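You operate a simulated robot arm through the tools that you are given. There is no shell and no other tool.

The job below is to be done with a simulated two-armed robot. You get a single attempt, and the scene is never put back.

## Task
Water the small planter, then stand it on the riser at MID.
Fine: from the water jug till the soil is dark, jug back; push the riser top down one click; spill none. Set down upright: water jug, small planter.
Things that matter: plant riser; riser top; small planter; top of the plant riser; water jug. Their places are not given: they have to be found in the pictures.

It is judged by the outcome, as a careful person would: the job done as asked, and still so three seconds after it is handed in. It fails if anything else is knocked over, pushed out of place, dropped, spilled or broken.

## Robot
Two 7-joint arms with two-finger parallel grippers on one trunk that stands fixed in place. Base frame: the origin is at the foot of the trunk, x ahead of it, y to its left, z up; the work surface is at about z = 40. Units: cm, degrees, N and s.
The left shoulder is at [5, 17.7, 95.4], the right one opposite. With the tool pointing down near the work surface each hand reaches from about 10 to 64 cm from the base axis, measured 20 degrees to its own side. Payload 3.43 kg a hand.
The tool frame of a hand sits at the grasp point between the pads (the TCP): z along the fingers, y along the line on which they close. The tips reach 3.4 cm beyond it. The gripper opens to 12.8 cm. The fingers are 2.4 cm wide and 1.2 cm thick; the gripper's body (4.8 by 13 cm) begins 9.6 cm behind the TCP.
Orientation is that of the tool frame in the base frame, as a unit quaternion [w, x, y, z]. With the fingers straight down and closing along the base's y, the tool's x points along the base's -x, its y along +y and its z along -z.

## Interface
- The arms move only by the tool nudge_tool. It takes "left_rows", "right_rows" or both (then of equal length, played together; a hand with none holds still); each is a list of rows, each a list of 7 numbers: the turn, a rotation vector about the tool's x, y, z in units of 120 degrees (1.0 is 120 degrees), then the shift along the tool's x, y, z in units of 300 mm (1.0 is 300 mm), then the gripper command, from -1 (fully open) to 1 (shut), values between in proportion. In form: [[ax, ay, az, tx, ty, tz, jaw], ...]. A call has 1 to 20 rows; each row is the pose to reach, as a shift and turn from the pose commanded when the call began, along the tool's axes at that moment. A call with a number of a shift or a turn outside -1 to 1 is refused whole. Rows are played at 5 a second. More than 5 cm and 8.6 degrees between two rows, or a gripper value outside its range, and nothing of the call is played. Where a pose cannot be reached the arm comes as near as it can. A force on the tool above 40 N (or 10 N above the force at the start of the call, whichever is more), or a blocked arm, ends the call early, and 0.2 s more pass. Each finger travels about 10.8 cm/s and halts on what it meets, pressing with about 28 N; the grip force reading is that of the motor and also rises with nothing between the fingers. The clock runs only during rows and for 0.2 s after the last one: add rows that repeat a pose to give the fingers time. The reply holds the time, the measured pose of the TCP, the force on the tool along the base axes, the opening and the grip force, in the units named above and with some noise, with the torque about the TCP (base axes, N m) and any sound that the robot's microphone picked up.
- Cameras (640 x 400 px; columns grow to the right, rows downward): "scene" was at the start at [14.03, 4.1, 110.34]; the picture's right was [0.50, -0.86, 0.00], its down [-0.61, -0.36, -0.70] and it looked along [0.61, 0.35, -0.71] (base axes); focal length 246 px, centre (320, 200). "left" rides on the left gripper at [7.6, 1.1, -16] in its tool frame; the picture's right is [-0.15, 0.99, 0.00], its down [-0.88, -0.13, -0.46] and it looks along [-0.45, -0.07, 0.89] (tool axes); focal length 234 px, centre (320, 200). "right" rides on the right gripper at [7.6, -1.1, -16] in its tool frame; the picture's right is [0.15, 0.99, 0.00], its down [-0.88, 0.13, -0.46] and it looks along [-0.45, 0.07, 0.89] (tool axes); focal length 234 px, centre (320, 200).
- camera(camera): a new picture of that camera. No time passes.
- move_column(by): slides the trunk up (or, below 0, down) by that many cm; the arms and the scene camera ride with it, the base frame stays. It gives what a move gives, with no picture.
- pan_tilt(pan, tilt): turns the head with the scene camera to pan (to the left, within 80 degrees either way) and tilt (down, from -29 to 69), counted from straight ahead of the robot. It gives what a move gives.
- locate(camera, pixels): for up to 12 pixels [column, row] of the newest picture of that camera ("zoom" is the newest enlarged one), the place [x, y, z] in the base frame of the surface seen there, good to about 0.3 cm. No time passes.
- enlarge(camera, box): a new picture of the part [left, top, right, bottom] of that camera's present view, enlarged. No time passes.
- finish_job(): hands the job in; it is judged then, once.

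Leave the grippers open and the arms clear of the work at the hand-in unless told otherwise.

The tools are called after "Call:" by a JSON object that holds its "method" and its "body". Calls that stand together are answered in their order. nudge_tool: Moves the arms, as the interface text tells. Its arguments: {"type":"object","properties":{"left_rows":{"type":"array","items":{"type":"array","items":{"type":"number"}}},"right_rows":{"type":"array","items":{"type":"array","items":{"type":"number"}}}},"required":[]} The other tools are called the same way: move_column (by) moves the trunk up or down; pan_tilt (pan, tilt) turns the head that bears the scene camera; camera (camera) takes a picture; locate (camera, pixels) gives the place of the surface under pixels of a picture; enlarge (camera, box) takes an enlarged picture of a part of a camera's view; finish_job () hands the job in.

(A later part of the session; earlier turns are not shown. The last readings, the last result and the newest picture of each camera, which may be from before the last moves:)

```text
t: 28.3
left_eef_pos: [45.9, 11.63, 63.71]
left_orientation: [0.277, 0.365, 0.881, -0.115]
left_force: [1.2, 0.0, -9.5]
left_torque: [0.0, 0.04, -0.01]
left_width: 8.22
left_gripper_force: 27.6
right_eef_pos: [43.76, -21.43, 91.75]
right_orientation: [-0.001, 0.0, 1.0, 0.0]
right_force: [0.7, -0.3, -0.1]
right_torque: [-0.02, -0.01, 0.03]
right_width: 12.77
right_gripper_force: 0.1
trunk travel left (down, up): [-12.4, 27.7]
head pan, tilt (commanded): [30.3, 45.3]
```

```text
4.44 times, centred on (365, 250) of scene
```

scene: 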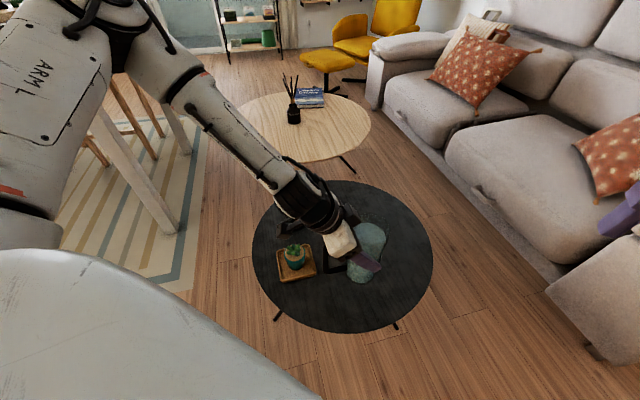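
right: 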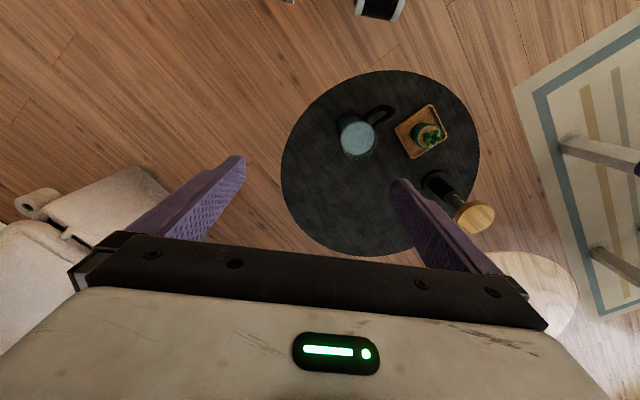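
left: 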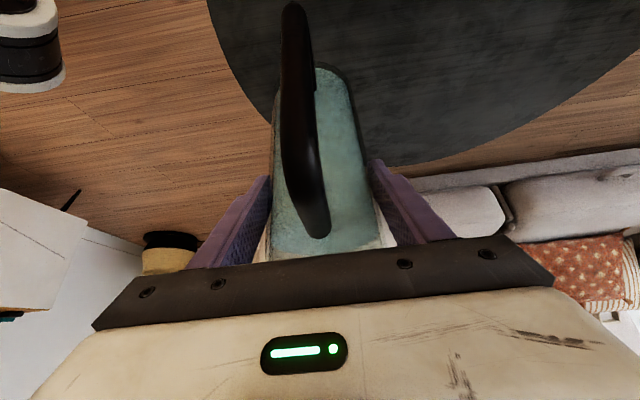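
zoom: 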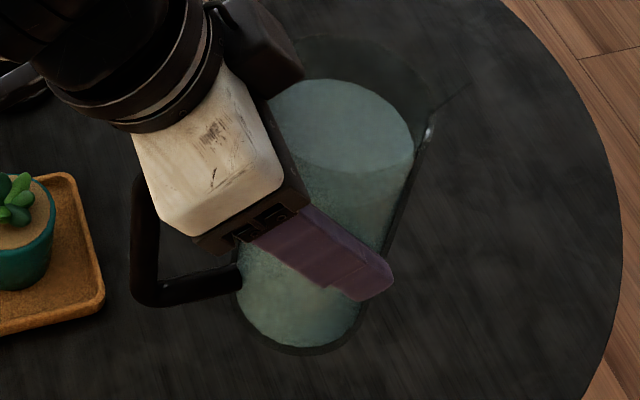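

The spout tip is about 6.5 cm from the jug axis at height ~17.6 above the base. Now I carry the jug smoothly and upright to the left-rear of the planter, base held above the plant, with the spout ending about 1 cm short of the pot centre.

Call:
{"method": "nudge_tool", "body": {"left_rows": [[0, 0, 0, 0.0062, 0.0049, -0.0058, 1], [0, 0, 0, 0.0239, 0.0189, -0.0224, 1], [0, 0, 0, 0.0514, 0.0406, -0.048, 1], [0, 0, 0, 0.087, 0.0688, -0.0813, 1], [0, 0, 0, 0.1294, 0.1023, -0.1208, 1], [0, 0, 0, 0.1761, 0.1392, -0.1645, 1], [0, 0, 0, 0.2267, 0.1792, -0.2117, 1], [0, 0, 0, 0.2784, 0.22, -0.26, 1], [0, 0, 0, 0.33, 0.2608, -0.3083, 1], [0, 0, 0, 0.3806, 0.3008, -0.3555, 1], [0, 0, 0, 0.4273, 0.3377, -0.3992, 1], [0, 0, 0, 0.4697, 0.3713, -0.4388, 1], [0, 0, 0, 0.5053, 0.3994, -0.472, 1], [0, 0, 0, 0.5328, 0.4211, -0.4976, 1], [0, 0, 0, 0.5505, 0.4351, -0.5142, 1], [0, 0, 0, 0.5567, 0.44, -0.52, 1], [0, 0, 0, 0.5567, 0.44, -0.52, 1]]}}

Call:
{"method": "camera", "body": {"camera": "scene"}}

Call:
{"method": "camera", "body": {"camera": "left"}}

```text
t: 31.9
left_eef_pos: [39.15, 37.05, 66.95]
left_orientation: [0.277, 0.365, 0.881, -0.116]
left_force: [0.2, -0.6, -10.2]
left_torque: [0.03, 0.06, -0.01]
left_width: 8.23
left_gripper_force: 28.1
right_eef_pos: [43.85, -21.33, 91.68]
right_orientation: [-0.001, 0.0, 1.0, 0.0]
right_force: [-0.3, 0.3, 0.5]
right_torque: [0.0, -0.01, 0.0]
right_width: 12.8
right_gripper_force: 0.1
trunk travel left (down, up): [-12.4, 27.7]
head pan, tilt (commanded): [30.3, 45.3]
```

```text
taken
```

scene: 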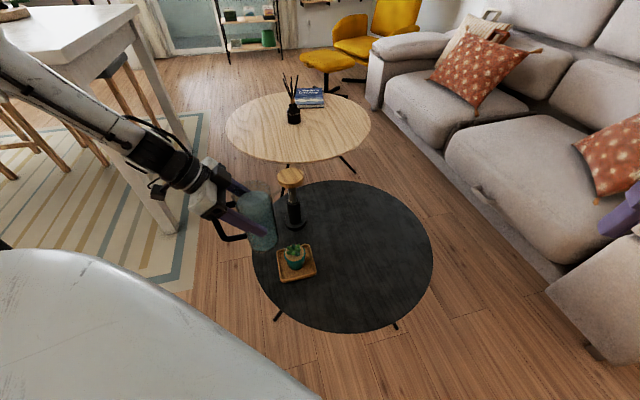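

```text
taken
```

left: 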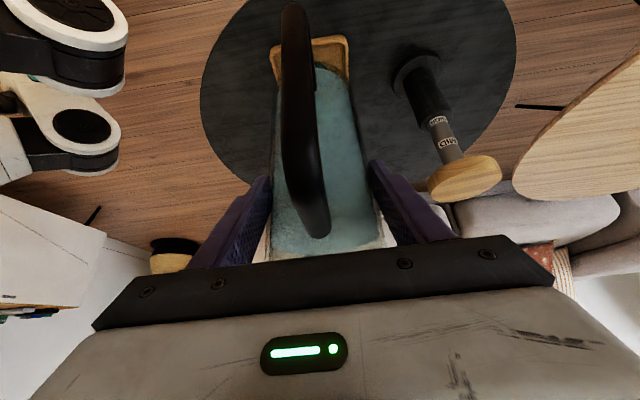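

The jug is in position and the load is unchanged. I'll look at the riser labels in the left view (around (440,130)), then lower the trunk by 6.

Call:
{"method": "enlarge", "body": {"camera": "left", "box": [390, 50, 510, 210]}}

Call:
{"method": "move_column", "body": {"by": -6}}

Call:
{"method": "enlarge", "body": {"camera": "scene", "box": [190, 140, 370, 280]}}

```text
2.50 times, centred on (450, 130) of left
```

zoom: 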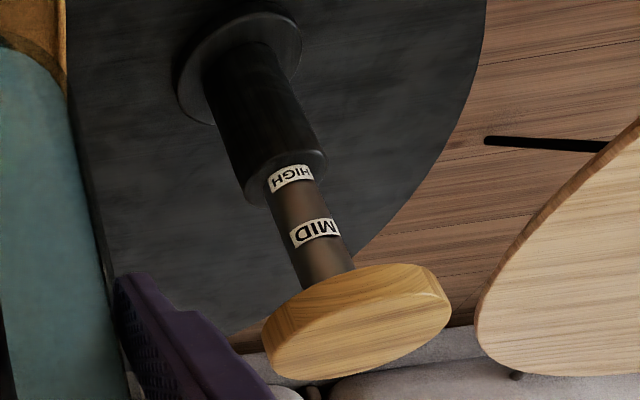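

```text
t: 32.9
left_eef_pos: [39.21, 37.02, 60.82]
left_orientation: [0.277, 0.365, 0.881, -0.115]
left_force: [0.2, 0.6, -10.0]
left_torque: [0.04, 0.08, 0.03]
left_width: 8.25
left_gripper_force: 27.8
right_eef_pos: [43.84, -21.37, 85.77]
right_orientation: [0.0, 0.001, 1.0, -0.001]
right_force: [-0.4, -0.6, -0.5]
right_torque: [-0.01, 0.01, 0.01]
right_width: 12.79
right_gripper_force: 0.0
trunk travel left (down, up): [-6.4, 33.7]
head pan, tilt (commanded): [30.3, 45.3]
```

```text
2.86 times, centred on (280, 210) of scene
```

zoom: 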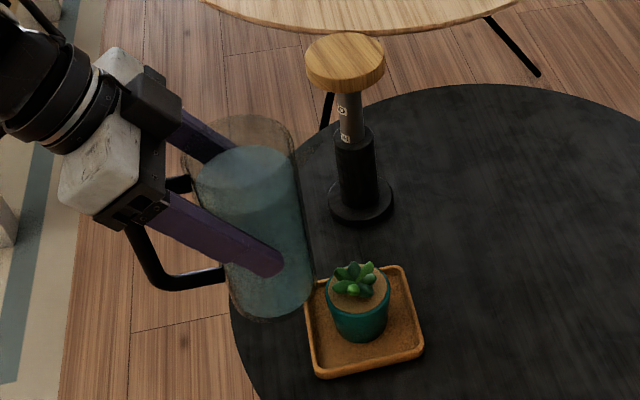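

Only HIGH and MID are visible, with HIGH at the collar. I lower another 5.8 cm; the jug base will sit at about z 43.5, just above the tray rim at 41.8.

Call:
{"method": "move_column", "body": {"by": -5.8}}

Call:
{"method": "camera", "body": {"camera": "scene"}}

Call:
{"method": "enlarge", "body": {"camera": "scene", "box": [190, 130, 370, 270]}}

```text
t: 33.9
left_eef_pos: [39.28, 36.98, 55.04]
left_orientation: [0.277, 0.365, 0.881, -0.116]
left_force: [0.0, -0.1, -10.0]
left_torque: [0.02, 0.03, 0.02]
left_width: 8.23
left_gripper_force: 27.6
right_eef_pos: [43.84, -21.23, 80.04]
right_orientation: [0.0, 0.0, 1.0, 0.0]
right_force: [-0.1, 0.0, 0.3]
right_torque: [-0.01, 0.01, 0.01]
right_width: 12.79
right_gripper_force: 0.1
trunk travel left (down, up): [-0.6, 39.5]
head pan, tilt (commanded): [30.3, 45.3]
```

```text
taken
```

scene: 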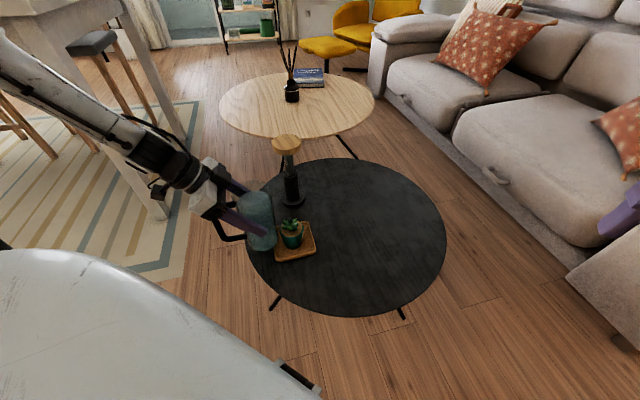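

```text
2.86 times, centred on (280, 200) of scene
```

zoom: 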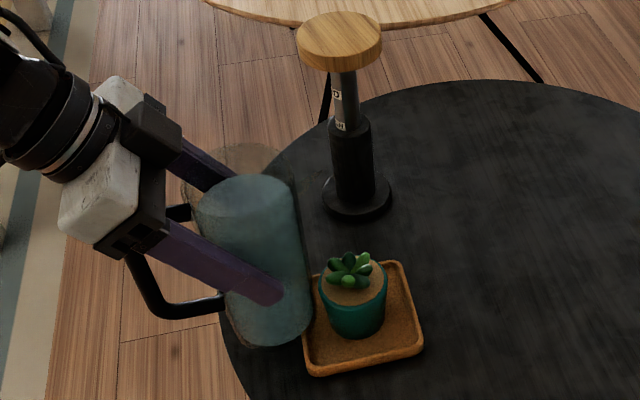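

I check the spout's place: I predict its tip at pixel (281,190) of the scene. Enlarging there.

Call:
{"method": "enlarge", "body": {"camera": "scene", "box": [235, 165, 315, 215]}}

```text
8.00 times, centred on (275, 190) of scene
```

zoom: 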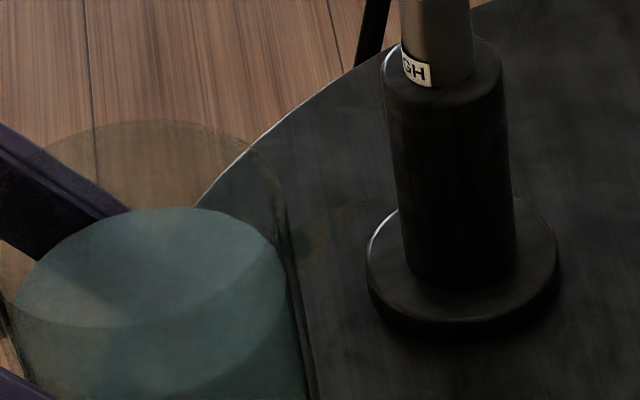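

The spout tip shows faintly at (280.6,190.4), matching the prediction, so the geometry is confirmed. Now I tilt slowly to 10°, keeping the spout over the pot, and watch.

Call:
{"method": "nudge_tool", "body": {"left_rows": [[0, 0.0208, 0, 0.0115, 0, 0.0026, 1], [0, 0.0417, 0, 0.0229, 0, 0.0051, 1], [0, 0.0625, 0, 0.0344, 0, 0.0077, 1], [0, 0.0833, 0, 0.0458, 0, 0.0102, 1]]}}

Call:
{"method": "enlarge", "body": {"camera": "scene", "box": [210, 150, 350, 270]}}

Call:
{"method": "camera", "body": {"camera": "left"}}

```text
t: 34.9
left_eef_pos: [38.56, 37.69, 54.03]
left_orientation: [0.199, 0.373, 0.902, -0.082]
left_force: [-0.1, -0.2, -10.0]
left_torque: [-0.02, 0.01, 0.02]
left_width: 8.2
left_gripper_force: 28.2
right_eef_pos: [43.73, -21.42, 79.96]
right_orientation: [0.0, 0.0, 1.0, 0.0]
right_force: [0.6, 0.2, 0.5]
right_torque: [0.0, -0.01, -0.03]
right_width: 12.8
right_gripper_force: 0.0
trunk travel left (down, up): [-0.6, 39.5]
head pan, tilt (commanded): [30.3, 45.3]
```

```text
3.33 times, centred on (280, 210) of scene
```

zoom: 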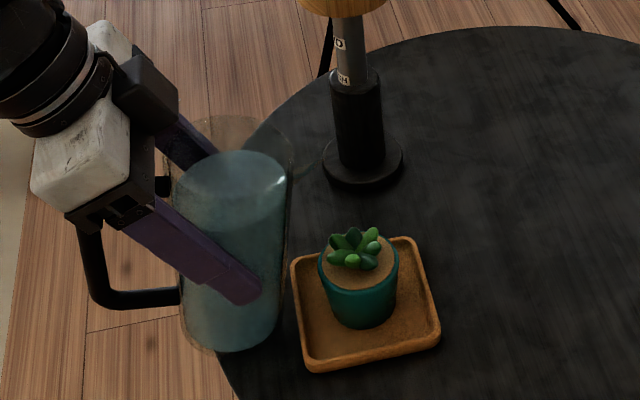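

```text
taken
```

left: 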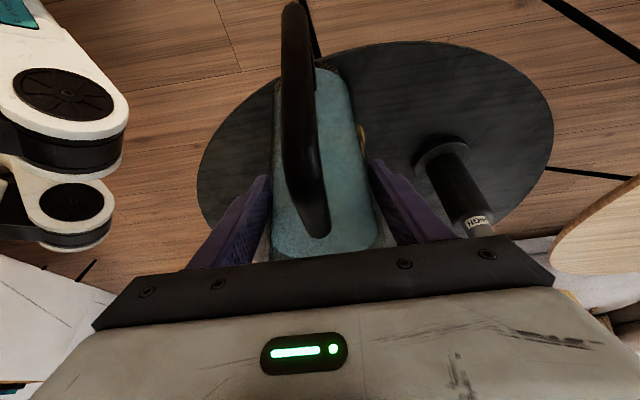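

No water yet and the jug is firm in the grip. I tilt on to 18°.

Call:
{"method": "nudge_tool", "body": {"left_rows": [[0, 0.0167, 0, 0.0044, 0, -0.0021, 1], [0, 0.0333, 0, 0.0088, 0, -0.0041, 1], [0, 0.05, 0, 0.0131, 0, -0.0062, 1], [0, 0.0667, 0, 0.0175, 0, -0.0082, 1]]}}

Call:
{"method": "enlarge", "body": {"camera": "scene", "box": [210, 150, 350, 270]}}

```text
t: 35.9
left_eef_pos: [38.17, 38.09, 54.02]
left_orientation: [0.135, 0.379, 0.914, -0.057]
left_force: [-0.8, -0.1, -9.7]
left_torque: [-0.03, -0.01, 0.02]
left_width: 8.24
left_gripper_force: 27.9
right_eef_pos: [43.96, -21.28, 79.85]
right_orientation: [0.0, -0.001, 1.0, -0.001]
right_force: [0.5, -0.2, 0.0]
right_torque: [0.0, 0.05, 0.01]
right_width: 12.79
right_gripper_force: 0.0
trunk travel left (down, up): [-0.6, 39.5]
head pan, tilt (commanded): [30.3, 45.3]
```

```text
3.33 times, centred on (280, 210) of scene
```

zoom: 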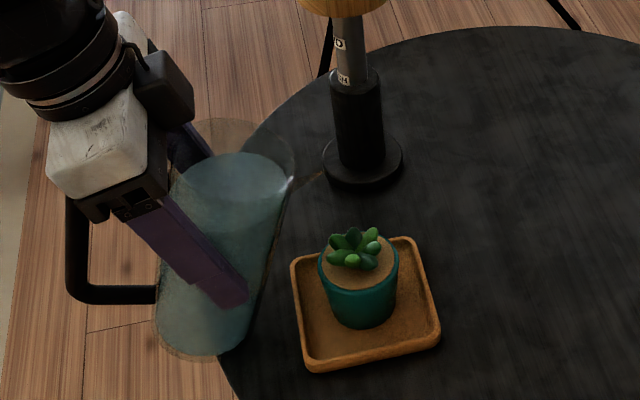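

Still no stream. The spout line shows near (300-325,170-190) of the zoom. I look closer.

Call:
{"method": "enlarge", "body": {"camera": "scene", "box": [245, 175, 325, 235]}}

```text
6.67 times, centred on (285, 205) of scene
```

zoom: 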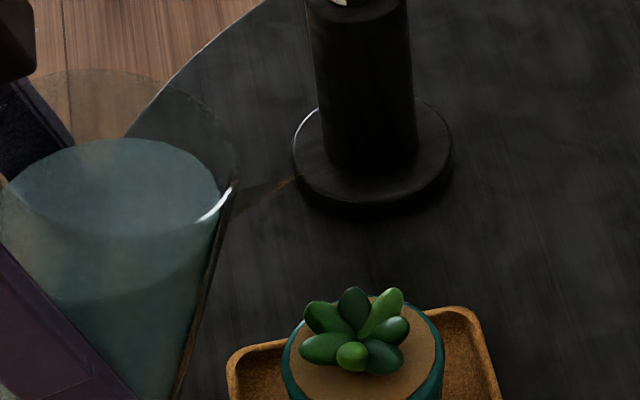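

The water is close to the rim on the pour side at 18°. The spout tip is about 0.4 cm further back than planned, so I'll correct that and tilt in small steps, next to 22°.

Call:
{"method": "nudge_tool", "body": {"left_rows": [[0, 0.0111, 0, -0.0018, 0, 0.0006, 1], [0, 0.0222, 0, -0.0036, 0, 0.0011, 1], [0, 0.0333, 0, -0.0054, 0, 0.0017, 1]]}}

Call:
{"method": "enlarge", "body": {"camera": "scene", "box": [245, 175, 325, 235]}}

```text
t: 36.7
left_eef_pos: [38.26, 38.0, 54.01]
left_orientation: [0.104, 0.38, 0.918, -0.043]
left_force: [-0.5, 0.5, -10.4]
left_torque: [-0.02, -0.06, -0.01]
left_width: 8.21
left_gripper_force: 27.8
right_eef_pos: [43.82, -21.36, 80.02]
right_orientation: [0.0, 0.0, 1.0, 0.0]
right_force: [0.4, 0.0, -1.1]
right_torque: [0.0, 0.01, 0.0]
right_width: 12.82
right_gripper_force: 0.1
trunk travel left (down, up): [-0.6, 39.5]
head pan, tilt (commanded): [30.3, 45.3]
```

```text
6.67 times, centred on (285, 205) of scene
```

zoom: 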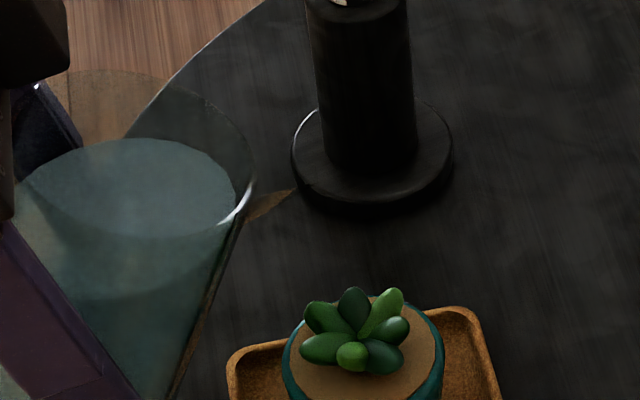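

No flow at 22°; the spout is now clear, its tip at about (297,190) of the zoom, above the pot. On to 26°.

Call:
{"method": "nudge_tool", "body": {"left_rows": [[0, 0.0111, 0, 0.002, 0, -0.0005, 1], [0, 0.0222, 0, 0.004, 0, -0.0009, 1], [0, 0.0333, 0, 0.006, 0, -0.0014, 1]]}}

Call:
{"method": "enlarge", "body": {"camera": "scene", "box": [245, 175, 325, 235]}}

```text
t: 37.5
left_eef_pos: [38.19, 38.11, 54.0]
left_orientation: [0.072, 0.381, 0.921, -0.03]
left_force: [-0.6, 0.2, -11.0]
left_torque: [-0.08, -0.07, 0.02]
left_width: 8.23
left_gripper_force: 27.8
right_eef_pos: [43.81, -21.32, 79.99]
right_orientation: [0.001, 0.0, 1.0, 0.001]
right_force: [-0.3, 0.9, 0.3]
right_torque: [-0.03, 0.03, 0.01]
right_width: 12.79
right_gripper_force: 0.1
trunk travel left (down, up): [-0.6, 39.5]
head pan, tilt (commanded): [30.3, 45.3]
```

```text
6.67 times, centred on (285, 205) of scene
```

zoom: 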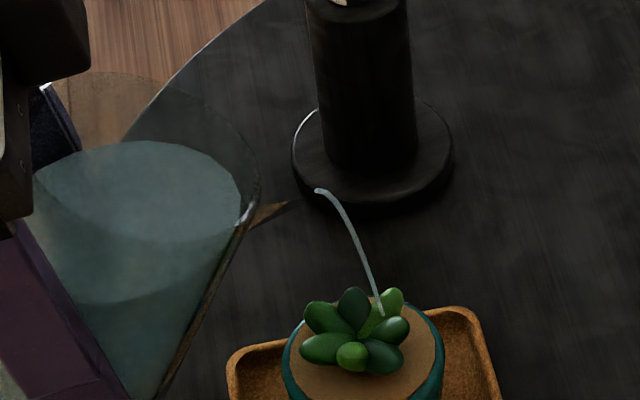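

Water has started at 26°. The stream runs from about (44.7, 31.6, 56.5) and falls onto the plant, roughly 1.3 cm past the pot centre, inside the pot. I shift back 0.6 cm to centre it and hold about a second.

Call:
{"method": "nudge_tool", "body": {"left_rows": [[0, 0, 0, 0.0099, 0, -0.0016, 1], [0, 0, 0, 0.0198, 0, -0.0031, 1], [0, 0, 0, 0.0198, 0, -0.0031, 1]]}}

Call:
{"method": "enlarge", "body": {"camera": "scene", "box": [245, 175, 325, 235]}}

```text
t: 38.3
left_eef_pos: [37.72, 38.46, 54.08]
left_orientation: [0.072, 0.382, 0.921, -0.03]
left_force: [0.0, 0.6, -11.0]
left_torque: [-0.04, -0.02, 0.02]
left_width: 8.21
left_gripper_force: 28.0
right_eef_pos: [43.85, -21.34, 79.92]
right_orientation: [0.0, 0.0, 1.0, 0.0]
right_force: [-0.3, -0.1, 0.6]
right_torque: [-0.01, -0.04, 0.0]
right_width: 12.83
right_gripper_force: 0.0
trunk travel left (down, up): [-0.6, 39.5]
head pan, tilt (commanded): [30.3, 45.3]
```

```text
6.67 times, centred on (285, 205) of scene
```

zoom: 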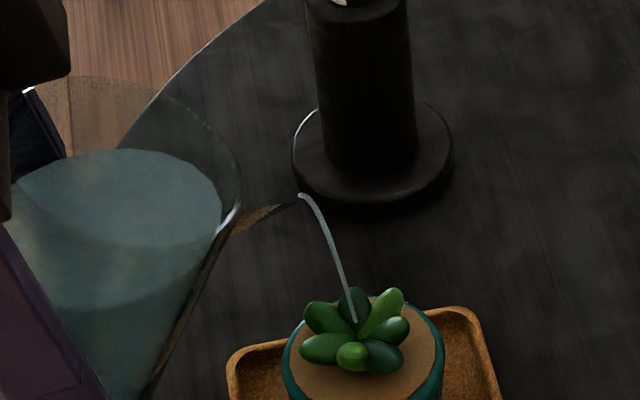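

The stream now falls into the middle of the plant. I hold for about a second and look at the soil.

Call:
{"method": "nudge_tool", "body": {"left_rows": [[0, 0, 0, 0, 0, 0, 1], [0, 0, 0, 0, 0, 0, 1], [0, 0, 0, 0, 0, 0, 1], [0, 0, 0, 0, 0, 0, 1]]}}

Call:
{"method": "enlarge", "body": {"camera": "scene", "box": [245, 175, 325, 235]}}

```text
t: 39.3
left_eef_pos: [37.61, 38.38, 53.95]
left_orientation: [0.072, 0.382, 0.921, -0.03]
left_force: [-0.3, 0.1, -10.6]
left_torque: [-0.05, -0.06, 0.02]
left_width: 8.23
left_gripper_force: 28.3
right_eef_pos: [43.81, -21.41, 79.98]
right_orientation: [0.0, 0.0, 1.0, 0.0]
right_force: [0.1, -0.1, -0.4]
right_torque: [-0.02, 0.01, 0.0]
right_width: 12.81
right_gripper_force: 0.1
trunk travel left (down, up): [-0.6, 39.5]
head pan, tilt (commanded): [30.3, 45.3]
```

```text
6.67 times, centred on (285, 205) of scene
```

zoom: 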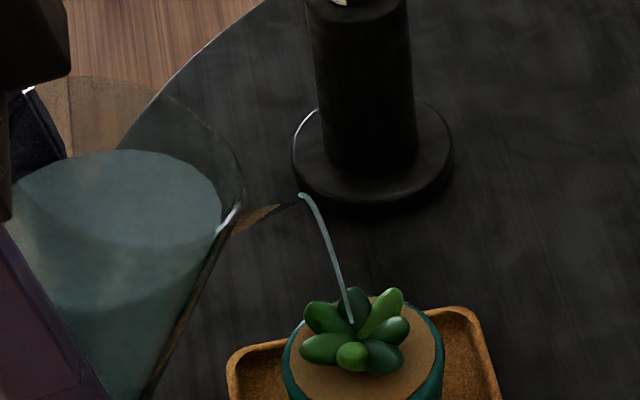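

The flow is thin and easing off, and the soil is not yet changed. I tilt 2° more (28°) and hold.

Call:
{"method": "nudge_tool", "body": {"left_rows": [[0, 0.0083, 0, 0.0012, 0, 0, 1], [0, 0.0167, 0, 0.0025, 0, 0, 1], [0, 0.0167, 0, 0.0025, 0, 0, 1], [0, 0.0167, 0, 0.0025, 0, 0, 1], [0, 0.0167, 0, 0.0025, 0, 0, 1]]}}

Call:
{"method": "enlarge", "body": {"camera": "scene", "box": [245, 175, 325, 235]}}

```text
t: 40.5
left_eef_pos: [37.71, 38.6, 53.98]
left_orientation: [0.056, 0.382, 0.922, -0.023]
left_force: [0.5, -0.1, -9.5]
left_torque: [-0.05, -0.06, -0.02]
left_width: 8.24
left_gripper_force: 28.4
right_eef_pos: [43.88, -21.18, 79.96]
right_orientation: [0.0, 0.0, 1.0, -0.001]
right_force: [0.0, 0.6, 0.0]
right_torque: [0.01, 0.03, -0.01]
right_width: 12.82
right_gripper_force: 0.1
trunk travel left (down, up): [-0.6, 39.5]
head pan, tilt (commanded): [30.3, 45.3]
```

```text
6.67 times, centred on (285, 205) of scene
```

zoom: 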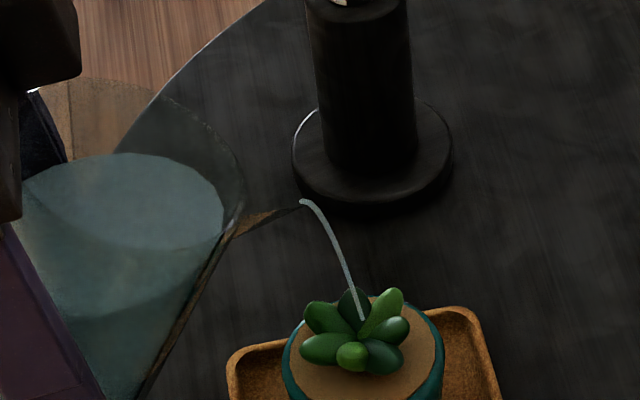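

The stream still lands in the middle. I hold about 1.6 s more.

Call:
{"method": "nudge_tool", "body": {"left_rows": [[0, 0, 0, 0, 0, 0, 1], [0, 0, 0, 0, 0, 0, 1], [0, 0, 0, 0, 0, 0, 1], [0, 0, 0, 0, 0, 0, 1], [0, 0, 0, 0, 0, 0, 1], [0, 0, 0, 0, 0, 0, 1]]}}

Call:
{"method": "enlarge", "body": {"camera": "scene", "box": [245, 175, 325, 235]}}

```text
t: 41.9
left_eef_pos: [37.71, 38.54, 53.97]
left_orientation: [0.056, 0.382, 0.922, -0.023]
left_force: [-0.1, -0.9, -11.0]
left_torque: [-0.06, -0.07, 0.03]
left_width: 8.23
left_gripper_force: 27.6
right_eef_pos: [43.79, -21.32, 79.88]
right_orientation: [0.0, 0.0, 1.0, 0.0]
right_force: [0.4, 0.4, 0.0]
right_torque: [0.04, -0.01, 0.02]
right_width: 12.78
right_gripper_force: 0.1
trunk travel left (down, up): [-0.6, 39.5]
head pan, tilt (commanded): [30.3, 45.3]
```

```text
6.67 times, centred on (285, 205) of scene
```

zoom: 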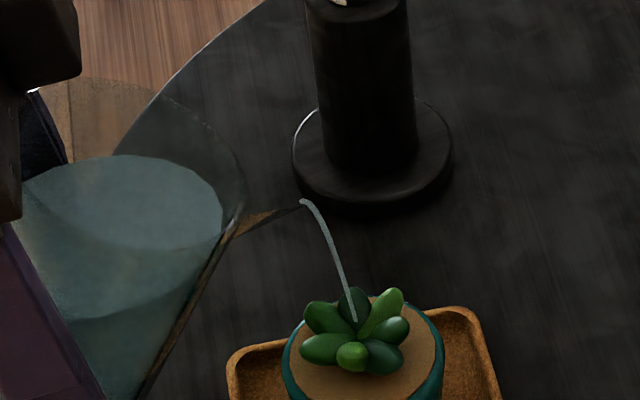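

Still tan. I go to 30° and hold two seconds, then check the soil closely.

Call:
{"method": "nudge_tool", "body": {"left_rows": [[0, 0.0083, 0, 0.001, 0, 0, 1], [0, 0.0167, 0, 0.002, 0, 0, 1], [0, 0.0167, 0, 0.002, 0, 0, 1], [0, 0.0167, 0, 0.002, 0, 0, 1], [0, 0.0167, 0, 0.002, 0, 0, 1], [0, 0.0167, 0, 0.002, 0, 0, 1], [0, 0.0167, 0, 0.002, 0, 0, 1]]}}

Call:
{"method": "enlarge", "body": {"camera": "scene", "box": [245, 175, 325, 235]}}

Call:
{"method": "enlarge", "body": {"camera": "scene", "box": [270, 205, 320, 250]}}

```text
t: 43.5
left_eef_pos: [37.59, 38.61, 53.97]
left_orientation: [0.04, 0.383, 0.923, -0.016]
left_force: [0.1, -0.8, -10.2]
left_torque: [-0.09, -0.03, 0.0]
left_width: 8.21
left_gripper_force: 28.5
right_eef_pos: [43.7, -21.42, 79.92]
right_orientation: [0.0, 0.0, 1.0, 0.0]
right_force: [-0.1, -0.8, -0.2]
right_torque: [0.03, 0.01, 0.02]
right_width: 12.83
right_gripper_force: 0.1
trunk travel left (down, up): [-0.6, 39.5]
head pan, tilt (commanded): [30.3, 45.3]
```

```text
6.67 times, centred on (285, 205) of scene
```

zoom: 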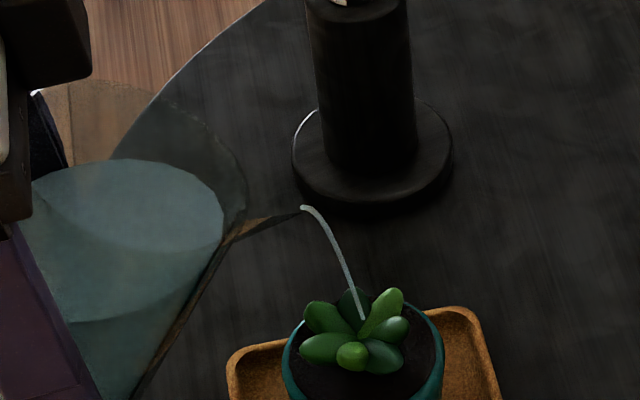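

```text
8.89 times, centred on (295, 228) of scene
```

zoom: 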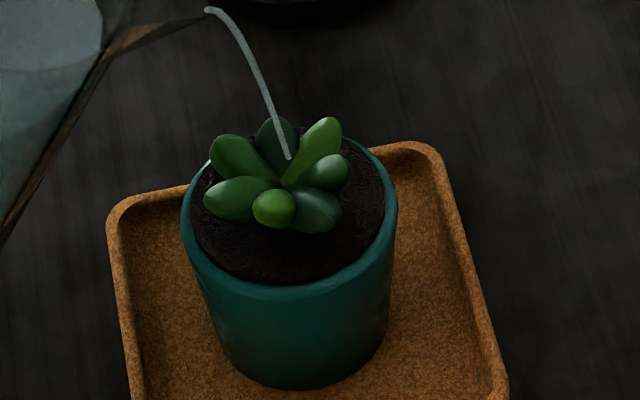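

The soil has turned dark. I tilt the jug back upright at once, keeping the spout over the pot.

Call:
{"method": "nudge_tool", "body": {"left_rows": [[0, -0.0667, 0, -0.0117, 0, -0.009, 1], [0, -0.1333, 0, -0.0291, 0, -0.0175, 1], [0, -0.1917, 0, -0.0488, 0, -0.0258, 1], [0, -0.25, 0, -0.0722, 0, -0.0338, 1], [0, -0.25, 0, -0.0722, 0, -0.0338, 1], [0, -0.25, 0, -0.0722, 0, -0.0338, 1]]}}

Call:
{"method": "enlarge", "body": {"camera": "scene", "box": [210, 150, 350, 270]}}

Call:
{"method": "enlarge", "body": {"camera": "scene", "box": [260, 195, 330, 265]}}

```text
t: 44.9
left_eef_pos: [39.14, 37.19, 55.16]
left_orientation: [0.277, 0.365, 0.882, -0.114]
left_force: [0.1, 0.6, -10.4]
left_torque: [0.04, 0.05, 0.0]
left_width: 8.23
left_gripper_force: 28.2
right_eef_pos: [43.77, -21.31, 79.86]
right_orientation: [0.0, 0.0, 1.0, 0.0]
right_force: [0.2, 0.6, -0.8]
right_torque: [0.02, -0.03, -0.01]
right_width: 12.82
right_gripper_force: 0.1
trunk travel left (down, up): [-0.6, 39.5]
head pan, tilt (commanded): [30.3, 45.3]
```

```text
3.33 times, centred on (280, 210) of scene
```

zoom: 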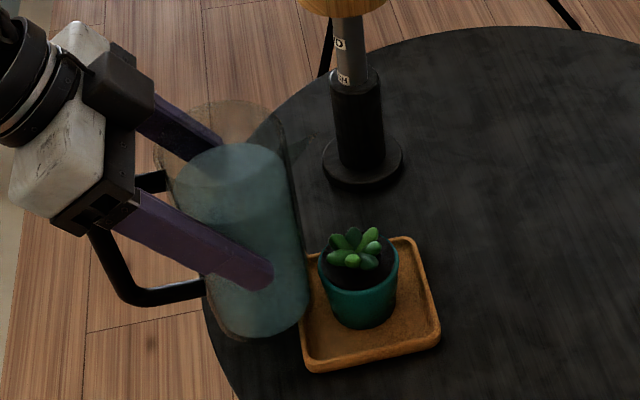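

```text
5.71 times, centred on (295, 230) of scene
```

zoom: 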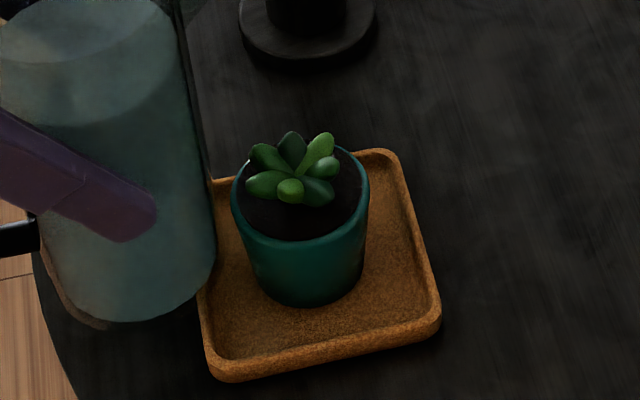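

Flow has stopped, the soil is dark and I see no drops on the tray or table. I raise the trunk in two steps to carry the jug back.

Call:
{"method": "move_column", "body": {"by": 6}}

Call:
{"method": "move_column", "body": {"by": 5.8}}

```text
t: 45.9
left_eef_pos: [39.18, 37.23, 61.25]
left_orientation: [0.276, 0.366, 0.881, -0.116]
left_force: [-0.8, -0.1, -9.8]
left_torque: [0.01, 0.07, -0.01]
left_width: 8.24
left_gripper_force: 27.7
right_eef_pos: [43.69, -21.23, 85.93]
right_orientation: [0.001, 0.0, 1.0, 0.0]
right_force: [0.5, -0.2, -0.3]
right_torque: [0.05, 0.01, 0.02]
right_width: 12.79
right_gripper_force: 0.2
trunk travel left (down, up): [-6.6, 33.5]
head pan, tilt (commanded): [30.3, 45.3]
```

```text
t: 46.8
left_eef_pos: [39.1, 37.11, 67.04]
left_orientation: [0.277, 0.366, 0.881, -0.116]
left_force: [-0.6, -0.8, -10.1]
left_torque: [0.03, 0.04, 0.03]
left_width: 8.23
left_gripper_force: 27.8
right_eef_pos: [43.84, -21.29, 91.72]
right_orientation: [-0.001, 0.0, 1.0, 0.0]
right_force: [-0.6, -0.1, 0.1]
right_torque: [-0.04, -0.06, -0.01]
right_width: 12.8
right_gripper_force: 0.0
trunk travel left (down, up): [-12.4, 27.7]
head pan, tilt (commanded): [30.3, 45.3]
```

The jug is upright with the base above the plant. I carry it back smoothly over its old spot.

Call:
{"method": "nudge_tool", "body": {"left_rows": [[0, 0, 0, -0.0063, -0.005, 0.0059, 1], [0, 0, 0, -0.024, -0.019, 0.0226, 1], [0, 0, 0, -0.0515, -0.0408, 0.0485, 1], [0, 0, 0, -0.0873, -0.0691, 0.0821, 1], [0, 0, 0, -0.1297, -0.1028, 0.1221, 1], [0, 0, 0, -0.1766, -0.14, 0.1662, 1], [0, 0, 0, -0.2273, -0.1801, 0.2139, 1], [0, 0, 0, -0.2792, -0.2212, 0.2627, 1], [0, 0, 0, -0.331, -0.2623, 0.3114, 1], [0, 0, 0, -0.3817, -0.3024, 0.3591, 1], [0, 0, 0, -0.4286, -0.3396, 0.4032, 1], [0, 0, 0, -0.4711, -0.3733, 0.4432, 1], [0, 0, 0, -0.5068, -0.4016, 0.4768, 1], [0, 0, 0, -0.5343, -0.4234, 0.5027, 1], [0, 0, 0, -0.552, -0.4374, 0.5194, 1], [0, 0, 0, -0.5583, -0.4424, 0.5253, 1], [0, 0, 0, -0.5583, -0.4424, 0.5253, 1]]}}

Call:
{"method": "camera", "body": {"camera": "scene"}}

```text
t: 50.4
left_eef_pos: [45.67, 11.67, 63.49]
left_orientation: [0.277, 0.365, 0.881, -0.115]
left_force: [-1.2, 0.4, -10.5]
left_torque: [0.03, 0.04, 0.0]
left_width: 8.25
left_gripper_force: 28.3
right_eef_pos: [43.85, -21.39, 91.74]
right_orientation: [0.0, 0.0, 1.0, -0.001]
right_force: [-0.8, 0.2, 1.2]
right_torque: [-0.01, -0.03, -0.02]
right_width: 12.8
right_gripper_force: 0.0
trunk travel left (down, up): [-12.4, 27.7]
head pan, tilt (commanded): [30.3, 45.3]
```

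```text
taken
```

scene: 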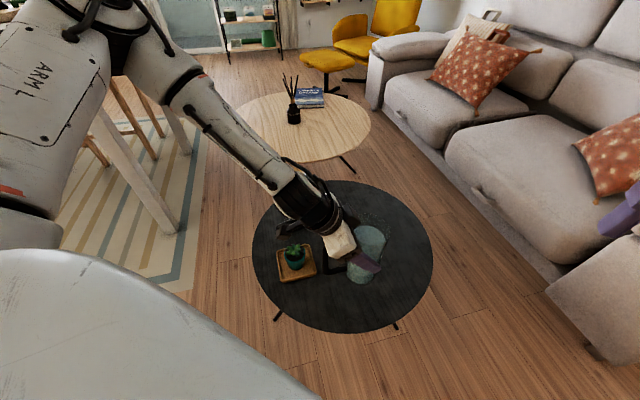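

It is back over its old spot within 0.2 cm. I lower by trunk to about 0.7 cm above contact, then creep.

Call:
{"method": "move_column", "body": {"by": -6}}

Call:
{"method": "move_column", "body": {"by": -5.2}}

Call:
{"method": "move_column", "body": {"by": -0.4}}

```text
t: 51.4
left_eef_pos: [45.65, 11.69, 57.55]
left_orientation: [0.277, 0.366, 0.881, -0.115]
left_force: [-0.2, -0.2, -10.2]
left_torque: [0.03, 0.04, 0.0]
left_width: 8.23
left_gripper_force: 27.4
right_eef_pos: [43.75, -21.45, 85.8]
right_orientation: [0.001, 0.0, 1.0, 0.0]
right_force: [-0.8, -0.2, -0.1]
right_torque: [0.0, -0.01, 0.01]
right_width: 12.79
right_gripper_force: 0.0
trunk travel left (down, up): [-6.4, 33.7]
head pan, tilt (commanded): [30.3, 45.3]
```

```text
t: 52.4
left_eef_pos: [45.8, 11.64, 52.48]
left_orientation: [0.277, 0.366, 0.881, -0.115]
left_force: [-0.6, -0.5, -9.2]
left_torque: [0.09, 0.04, 0.03]
left_width: 8.22
left_gripper_force: 28.4
right_eef_pos: [43.9, -21.54, 80.58]
right_orientation: [-0.001, 0.0, 1.0, 0.0]
right_force: [-0.7, -0.4, -0.7]
right_torque: [0.0, -0.02, -0.01]
right_width: 12.79
right_gripper_force: 0.0
trunk travel left (down, up): [-1.2, 38.9]
head pan, tilt (commanded): [30.3, 45.3]
```

```text
t: 52.9
left_eef_pos: [45.65, 11.71, 51.93]
left_orientation: [0.277, 0.364, 0.882, -0.114]
left_force: [-0.2, 0.0, -10.1]
left_torque: [0.01, 0.03, 0.0]
left_width: 8.2
left_gripper_force: 28.1
right_eef_pos: [43.84, -21.39, 80.11]
right_orientation: [0.0, 0.001, 1.0, -0.001]
right_force: [0.1, 0.7, 0.1]
right_torque: [0.01, -0.01, 0.0]
right_width: 12.79
right_gripper_force: 0.1
trunk travel left (down, up): [-0.8, 39.3]
head pan, tilt (commanded): [30.3, 45.3]
```

Still carrying the full 10 N at z≈51.95. I creep down 0.2 cm at a time.

Call:
{"method": "move_column", "body": {"by": -0.2}}

Call:
{"method": "move_column", "body": {"by": -0.1}}

```text
t: 53.4
left_eef_pos: [45.66, 11.6, 51.78]
left_orientation: [0.277, 0.365, 0.882, -0.115]
left_force: [0.0, -0.8, -10.2]
left_torque: [0.05, 0.04, -0.01]
left_width: 8.21
left_gripper_force: 28.6
right_eef_pos: [43.92, -21.44, 79.93]
right_orientation: [0.0, 0.0, 1.0, 0.0]
right_force: [-0.2, 0.1, 0.0]
right_torque: [0.0, 0.03, 0.01]
right_width: 12.78
right_gripper_force: 0.1
trunk travel left (down, up): [-0.6, 39.5]
head pan, tilt (commanded): [30.3, 45.3]
```

```text
t: 53.9
left_eef_pos: [45.83, 11.62, 51.74]
left_orientation: [0.277, 0.366, 0.881, -0.115]
left_force: [-0.8, 2.0, -6.5]
left_torque: [0.05, 0.23, -0.04]
left_width: 8.22
left_gripper_force: 27.7
right_eef_pos: [43.85, -21.33, 79.86]
right_orientation: [0.0, 0.0, 1.0, 0.0]
right_force: [0.0, 0.2, -1.1]
right_torque: [-0.01, 0.0, -0.01]
right_width: 12.8
right_gripper_force: 0.1
trunk travel left (down, up): [-0.5, 39.6]
head pan, tilt (commanded): [30.3, 45.3]
```

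The force has eased to 6.5 N, so the base is touching. One more 0.1 cm, then check.

Call:
{"method": "move_column", "body": {"by": -0.1}}

Call:
{"method": "camera", "body": {"camera": "left"}}

Call:
{"method": "enlarge", "body": {"camera": "scene", "box": [260, 180, 440, 300]}}

```text
t: 54.4
left_eef_pos: [45.62, 11.53, 51.82]
left_orientation: [0.277, 0.366, 0.881, -0.115]
left_force: [-2.6, 2.8, 3.9]
left_torque: [0.11, 0.62, -0.12]
left_width: 8.21
left_gripper_force: 27.6
right_eef_pos: [43.83, -21.46, 79.89]
right_orientation: [0.0, 0.0, 1.0, 0.0]
right_force: [0.2, -0.1, 0.7]
right_torque: [-0.04, -0.01, 0.0]
right_width: 12.81
right_gripper_force: 0.1
trunk travel left (down, up): [-0.4, 39.7]
head pan, tilt (commanded): [30.3, 45.3]
```

```text
taken
```

left: 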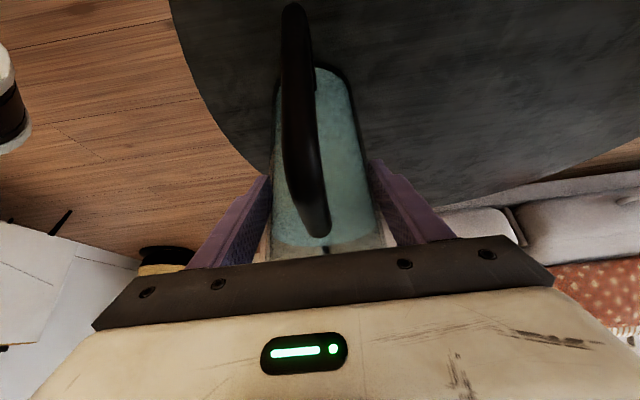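

```text
3.33 times, centred on (350, 240) of scene
```

zoom: 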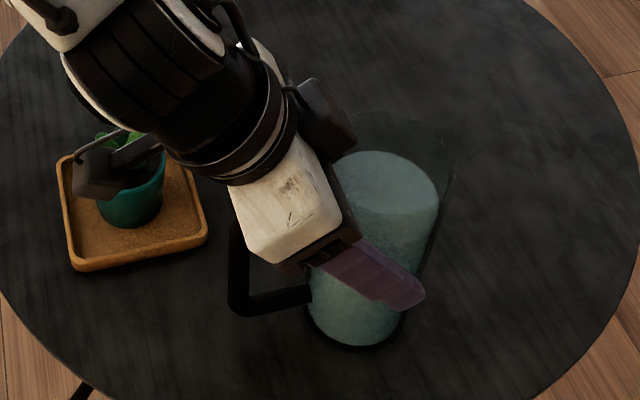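

The table now bears the jug (force +3.9 N up) and the jug stands at its original spot. I open the gripper gradually.

Call:
{"method": "nudge_tool", "body": {"left_rows": [[0, 0, 0, 0, 0, 0, 0.2], [0, 0, 0, 0, 0, 0, -0.25], [0, 0, 0, 0, 0, 0, -0.32], [0, 0, 0, 0, 0, 0, -0.4], [0, 0, 0, 0, 0, 0, -0.55], [0, 0, 0, 0, 0, 0, -0.75], [0, 0, 0, 0, 0, 0, -1], [0, 0, 0, 0, 0, 0, -1], [0, 0, 0, 0, 0, 0, -1]]}}

Call:
{"method": "camera", "body": {"camera": "left"}}

Call:
{"method": "enlarge", "body": {"camera": "scene", "box": [260, 180, 440, 300]}}

```text
t: 56.4
left_eef_pos: [45.74, 11.69, 51.66]
left_orientation: [0.277, 0.366, 0.881, -0.115]
left_force: [-0.9, 0.5, 0.0]
left_torque: [0.0, 0.02, -0.01]
left_width: 12.83
left_gripper_force: 0.2
right_eef_pos: [43.9, -21.36, 79.74]
right_orientation: [0.001, 0.0, 1.0, 0.0]
right_force: [0.0, 0.3, 0.4]
right_torque: [0.02, 0.0, 0.01]
right_width: 12.79
right_gripper_force: 0.0
trunk travel left (down, up): [-0.4, 39.7]
head pan, tilt (commanded): [30.3, 45.3]
```

```text
taken
```

left: 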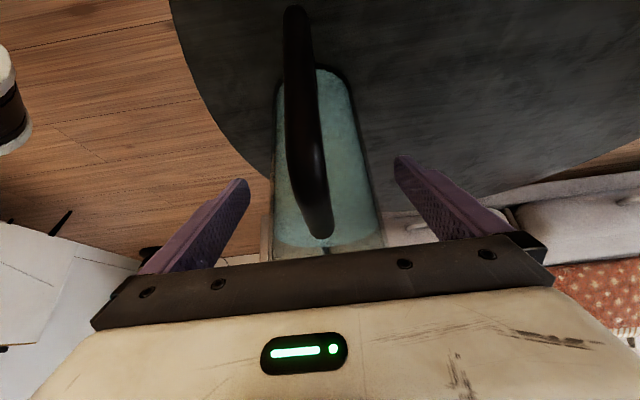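

```text
3.33 times, centred on (350, 240) of scene
```

zoom: 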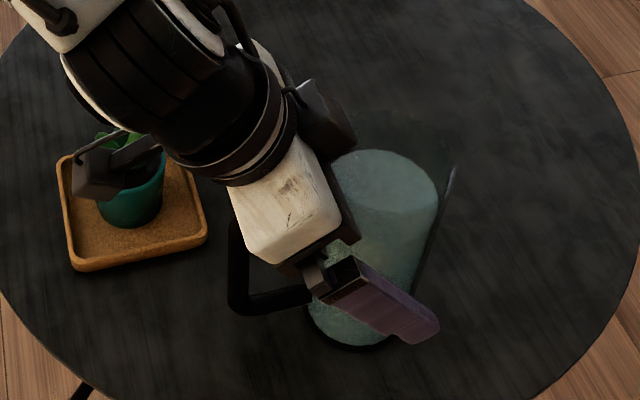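

The jug is free and upright. I raise the trunk to lift the open hand clear of it.

Call:
{"method": "move_column", "body": {"by": 13}}

Call:
{"method": "camera", "body": {"camera": "scene"}}

Call:
{"method": "camera", "body": {"camera": "left"}}

```text
t: 58.0
left_eef_pos: [45.72, 11.71, 64.57]
left_orientation: [0.278, 0.365, 0.881, -0.115]
left_force: [-0.1, -0.1, -0.8]
left_torque: [-0.03, 0.0, -0.01]
left_width: 12.77
left_gripper_force: 0.1
right_eef_pos: [43.87, -21.39, 92.74]
right_orientation: [0.0, 0.0, 1.0, 0.0]
right_force: [0.4, -0.3, -0.4]
right_torque: [0.01, 0.0, -0.04]
right_width: 12.79
right_gripper_force: 0.1
trunk travel left (down, up): [-13.4, 26.7]
head pan, tilt (commanded): [30.3, 45.3]
```

```text
taken
```

scene: 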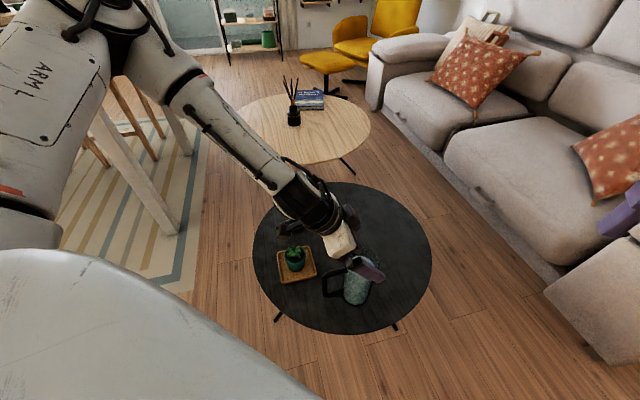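

```text
taken
```

left: 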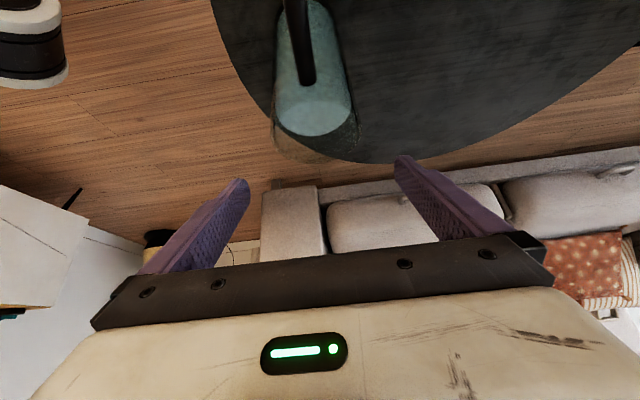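

The jug stands back in its place. Next is the riser. I lift the left hand away from the jug, turn it straight down and bring it toward the riser side, high up.

Call:
{"method": "nudge_tool", "body": {"left_rows": [[0, 0, 0, -0.0382, 0, -0.0546, -1], [0, 0, 0, -0.0765, 0, -0.1092, -1], [0, 0, 0, -0.1147, 0, -0.1638, -1], [-0.0127, 0.0307, -0.0403, -0.0939, 0.0461, -0.2209, -1], [-0.0254, 0.0614, -0.0807, -0.0731, 0.0922, -0.2779, -1], [-0.0382, 0.0921, -0.121, -0.0524, 0.1382, -0.335, -1], [-0.0509, 0.1228, -0.1613, -0.0316, 0.1843, -0.392, -1], [-0.0636, 0.1535, -0.2017, -0.0108, 0.2304, -0.4491, -1], [-0.0763, 0.1842, -0.242, 0.01, 0.2765, -0.5062, -1], [-0.0891, 0.2149, -0.2823, 0.0308, 0.3226, -0.5632, -1], [-0.1018, 0.2456, -0.3227, 0.0515, 0.3686, -0.6203, -1], [-0.1145, 0.2763, -0.363, 0.0723, 0.4147, -0.6773, -1], [-0.1145, 0.2763, -0.363, 0.0723, 0.4147, -0.6773, -1]]}}

Call:
{"method": "camera", "body": {"camera": "left"}}

Call:
{"method": "camera", "body": {"camera": "scene"}}

```text
t: 60.8
left_eef_pos: [45.03, 30.03, 79.97]
left_orientation: [-0.001, 0.0, 1.0, 0.001]
left_force: [-0.3, -0.2, 0.3]
left_torque: [0.04, -0.01, 0.02]
left_width: 12.83
left_gripper_force: 0.0
right_eef_pos: [43.7, -21.35, 92.83]
right_orientation: [0.0, -0.001, 1.0, 0.0]
right_force: [-0.1, 0.5, 0.1]
right_torque: [0.04, 0.0, 0.01]
right_width: 12.82
right_gripper_force: 0.0
trunk travel left (down, up): [-13.4, 26.7]
head pan, tilt (commanded): [30.3, 45.3]
```

```text
taken
```

left: 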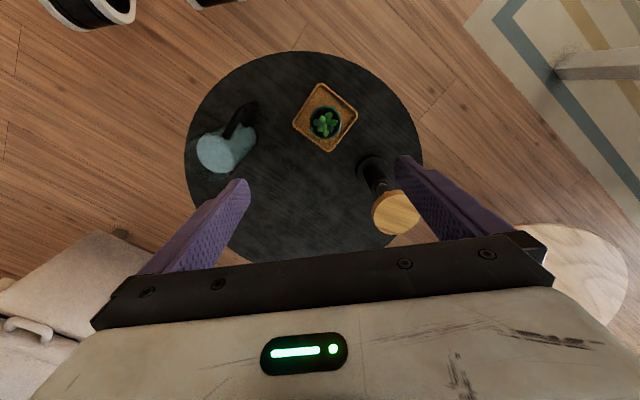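

```text
taken
```

scene: 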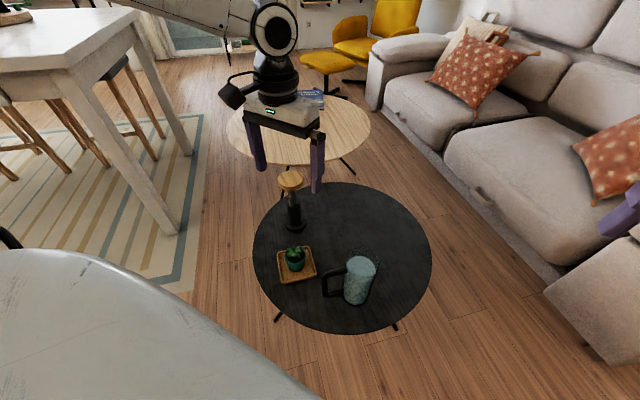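

All stands well. I locate the riser top accurately from both the left and scene views.

Call:
{"method": "enlarge", "body": {"camera": "left", "box": [350, 150, 430, 240]}}

Call:
{"method": "locate", "body": {"camera": "left", "pixels": [[376, 212], [396, 194], [396, 230], [396, 212], [416, 212], [385, 200], [408, 225], [375, 170], [385, 190]]}}

Call:
{"method": "enlarge", "body": {"camera": "scene", "box": [265, 160, 325, 200]}}

Call:
{"method": "locate", "body": {"camera": "zoom", "pixels": [[160, 175], [390, 175], [275, 110], [275, 235], [275, 175], [200, 130], [350, 215], [350, 130], [200, 215], [275, 270]]}}

```text
4.44 times, centred on (390, 195) of left
```

zoom: 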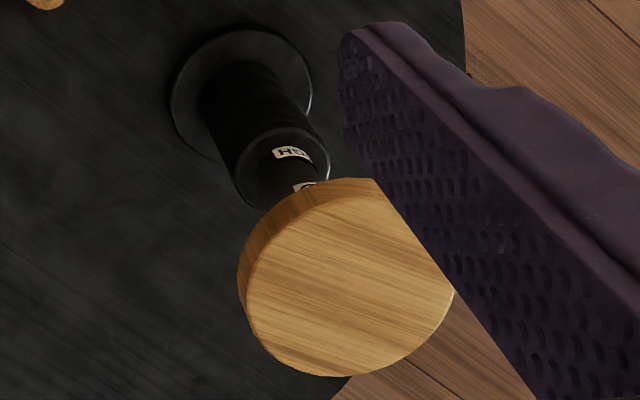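

```text
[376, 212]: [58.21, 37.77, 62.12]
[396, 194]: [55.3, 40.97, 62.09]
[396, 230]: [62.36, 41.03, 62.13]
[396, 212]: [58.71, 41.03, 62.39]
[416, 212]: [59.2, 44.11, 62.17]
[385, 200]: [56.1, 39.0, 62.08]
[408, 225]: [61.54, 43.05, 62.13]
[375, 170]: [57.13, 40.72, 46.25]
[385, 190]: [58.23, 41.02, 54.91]
```

```text
10.00 times, centred on (295, 180) of scene
```

zoom: 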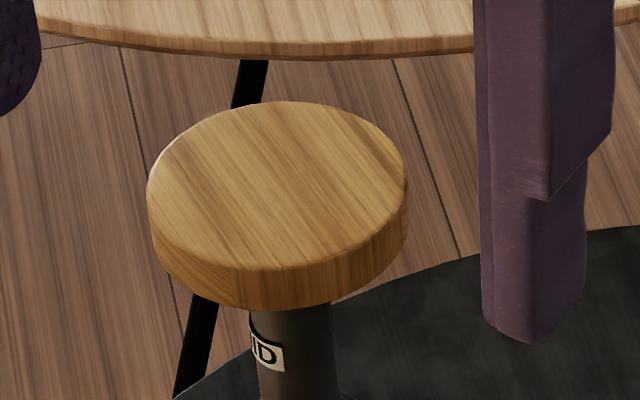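

```text
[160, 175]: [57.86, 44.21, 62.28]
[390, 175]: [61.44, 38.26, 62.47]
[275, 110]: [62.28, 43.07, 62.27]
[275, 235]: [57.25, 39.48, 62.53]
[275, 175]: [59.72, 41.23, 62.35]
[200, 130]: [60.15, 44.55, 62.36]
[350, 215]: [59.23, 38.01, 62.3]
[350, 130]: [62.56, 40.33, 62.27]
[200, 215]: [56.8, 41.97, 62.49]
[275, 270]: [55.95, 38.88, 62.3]
```

The riser top's centre is about (59.2, 41.0), top surface at z≈62.3, diameter ≈7 cm. I close the fingers and move above it at TCP z≈75.

Call:
{"method": "nudge_tool", "body": {"left_rows": [[0, 0, 0, -0.0675, 0.0522, 0.0238, 0], [0, 0, 0, -0.1349, 0.1045, 0.0476, 1], [0, 0, 0, -0.2024, 0.1567, 0.0714, 1], [0, 0, 0, -0.2699, 0.209, 0.0952, 1], [0, 0, 0, -0.3374, 0.2612, 0.119, 1], [0, 0, 0, -0.4048, 0.3135, 0.1429, 1], [0, 0, 0, -0.4723, 0.3657, 0.1667, 1], [0, 0, 0, -0.4723, 0.3657, 0.1667, 1]]}}

Call:
{"method": "camera", "body": {"camera": "left"}}

Call:
{"method": "enlarge", "body": {"camera": "scene", "box": [240, 110, 360, 240]}}

```text
t: 62.6
left_eef_pos: [59.0, 40.99, 75.02]
left_orientation: [0.0, 0.001, 1.0, 0.001]
left_force: [-0.2, 0.1, 0.1]
left_torque: [0.01, -0.01, 0.02]
left_width: 0.0
left_gripper_force: 28.5
right_eef_pos: [43.85, -21.4, 92.74]
right_orientation: [0.001, 0.0, 1.0, 0.0]
right_force: [1.0, -0.1, -0.6]
right_torque: [-0.01, -0.02, 0.03]
right_width: 12.79
right_gripper_force: 0.1
trunk travel left (down, up): [-13.4, 26.7]
head pan, tilt (commanded): [30.3, 45.3]
```

```text
taken
```

left: 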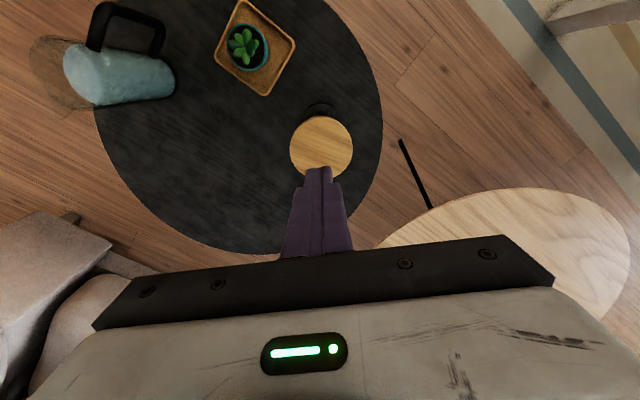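

```text
3.08 times, centred on (300, 175) of scene
```

zoom: 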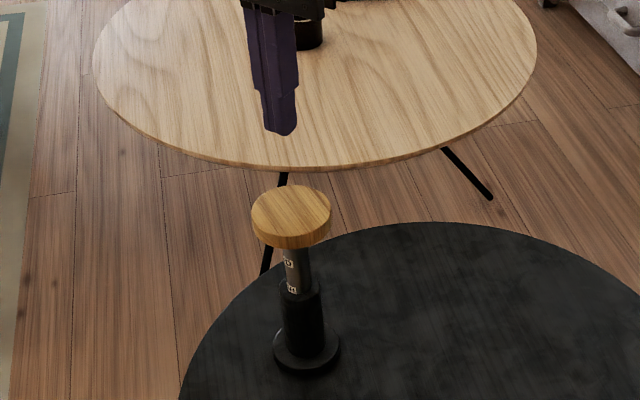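

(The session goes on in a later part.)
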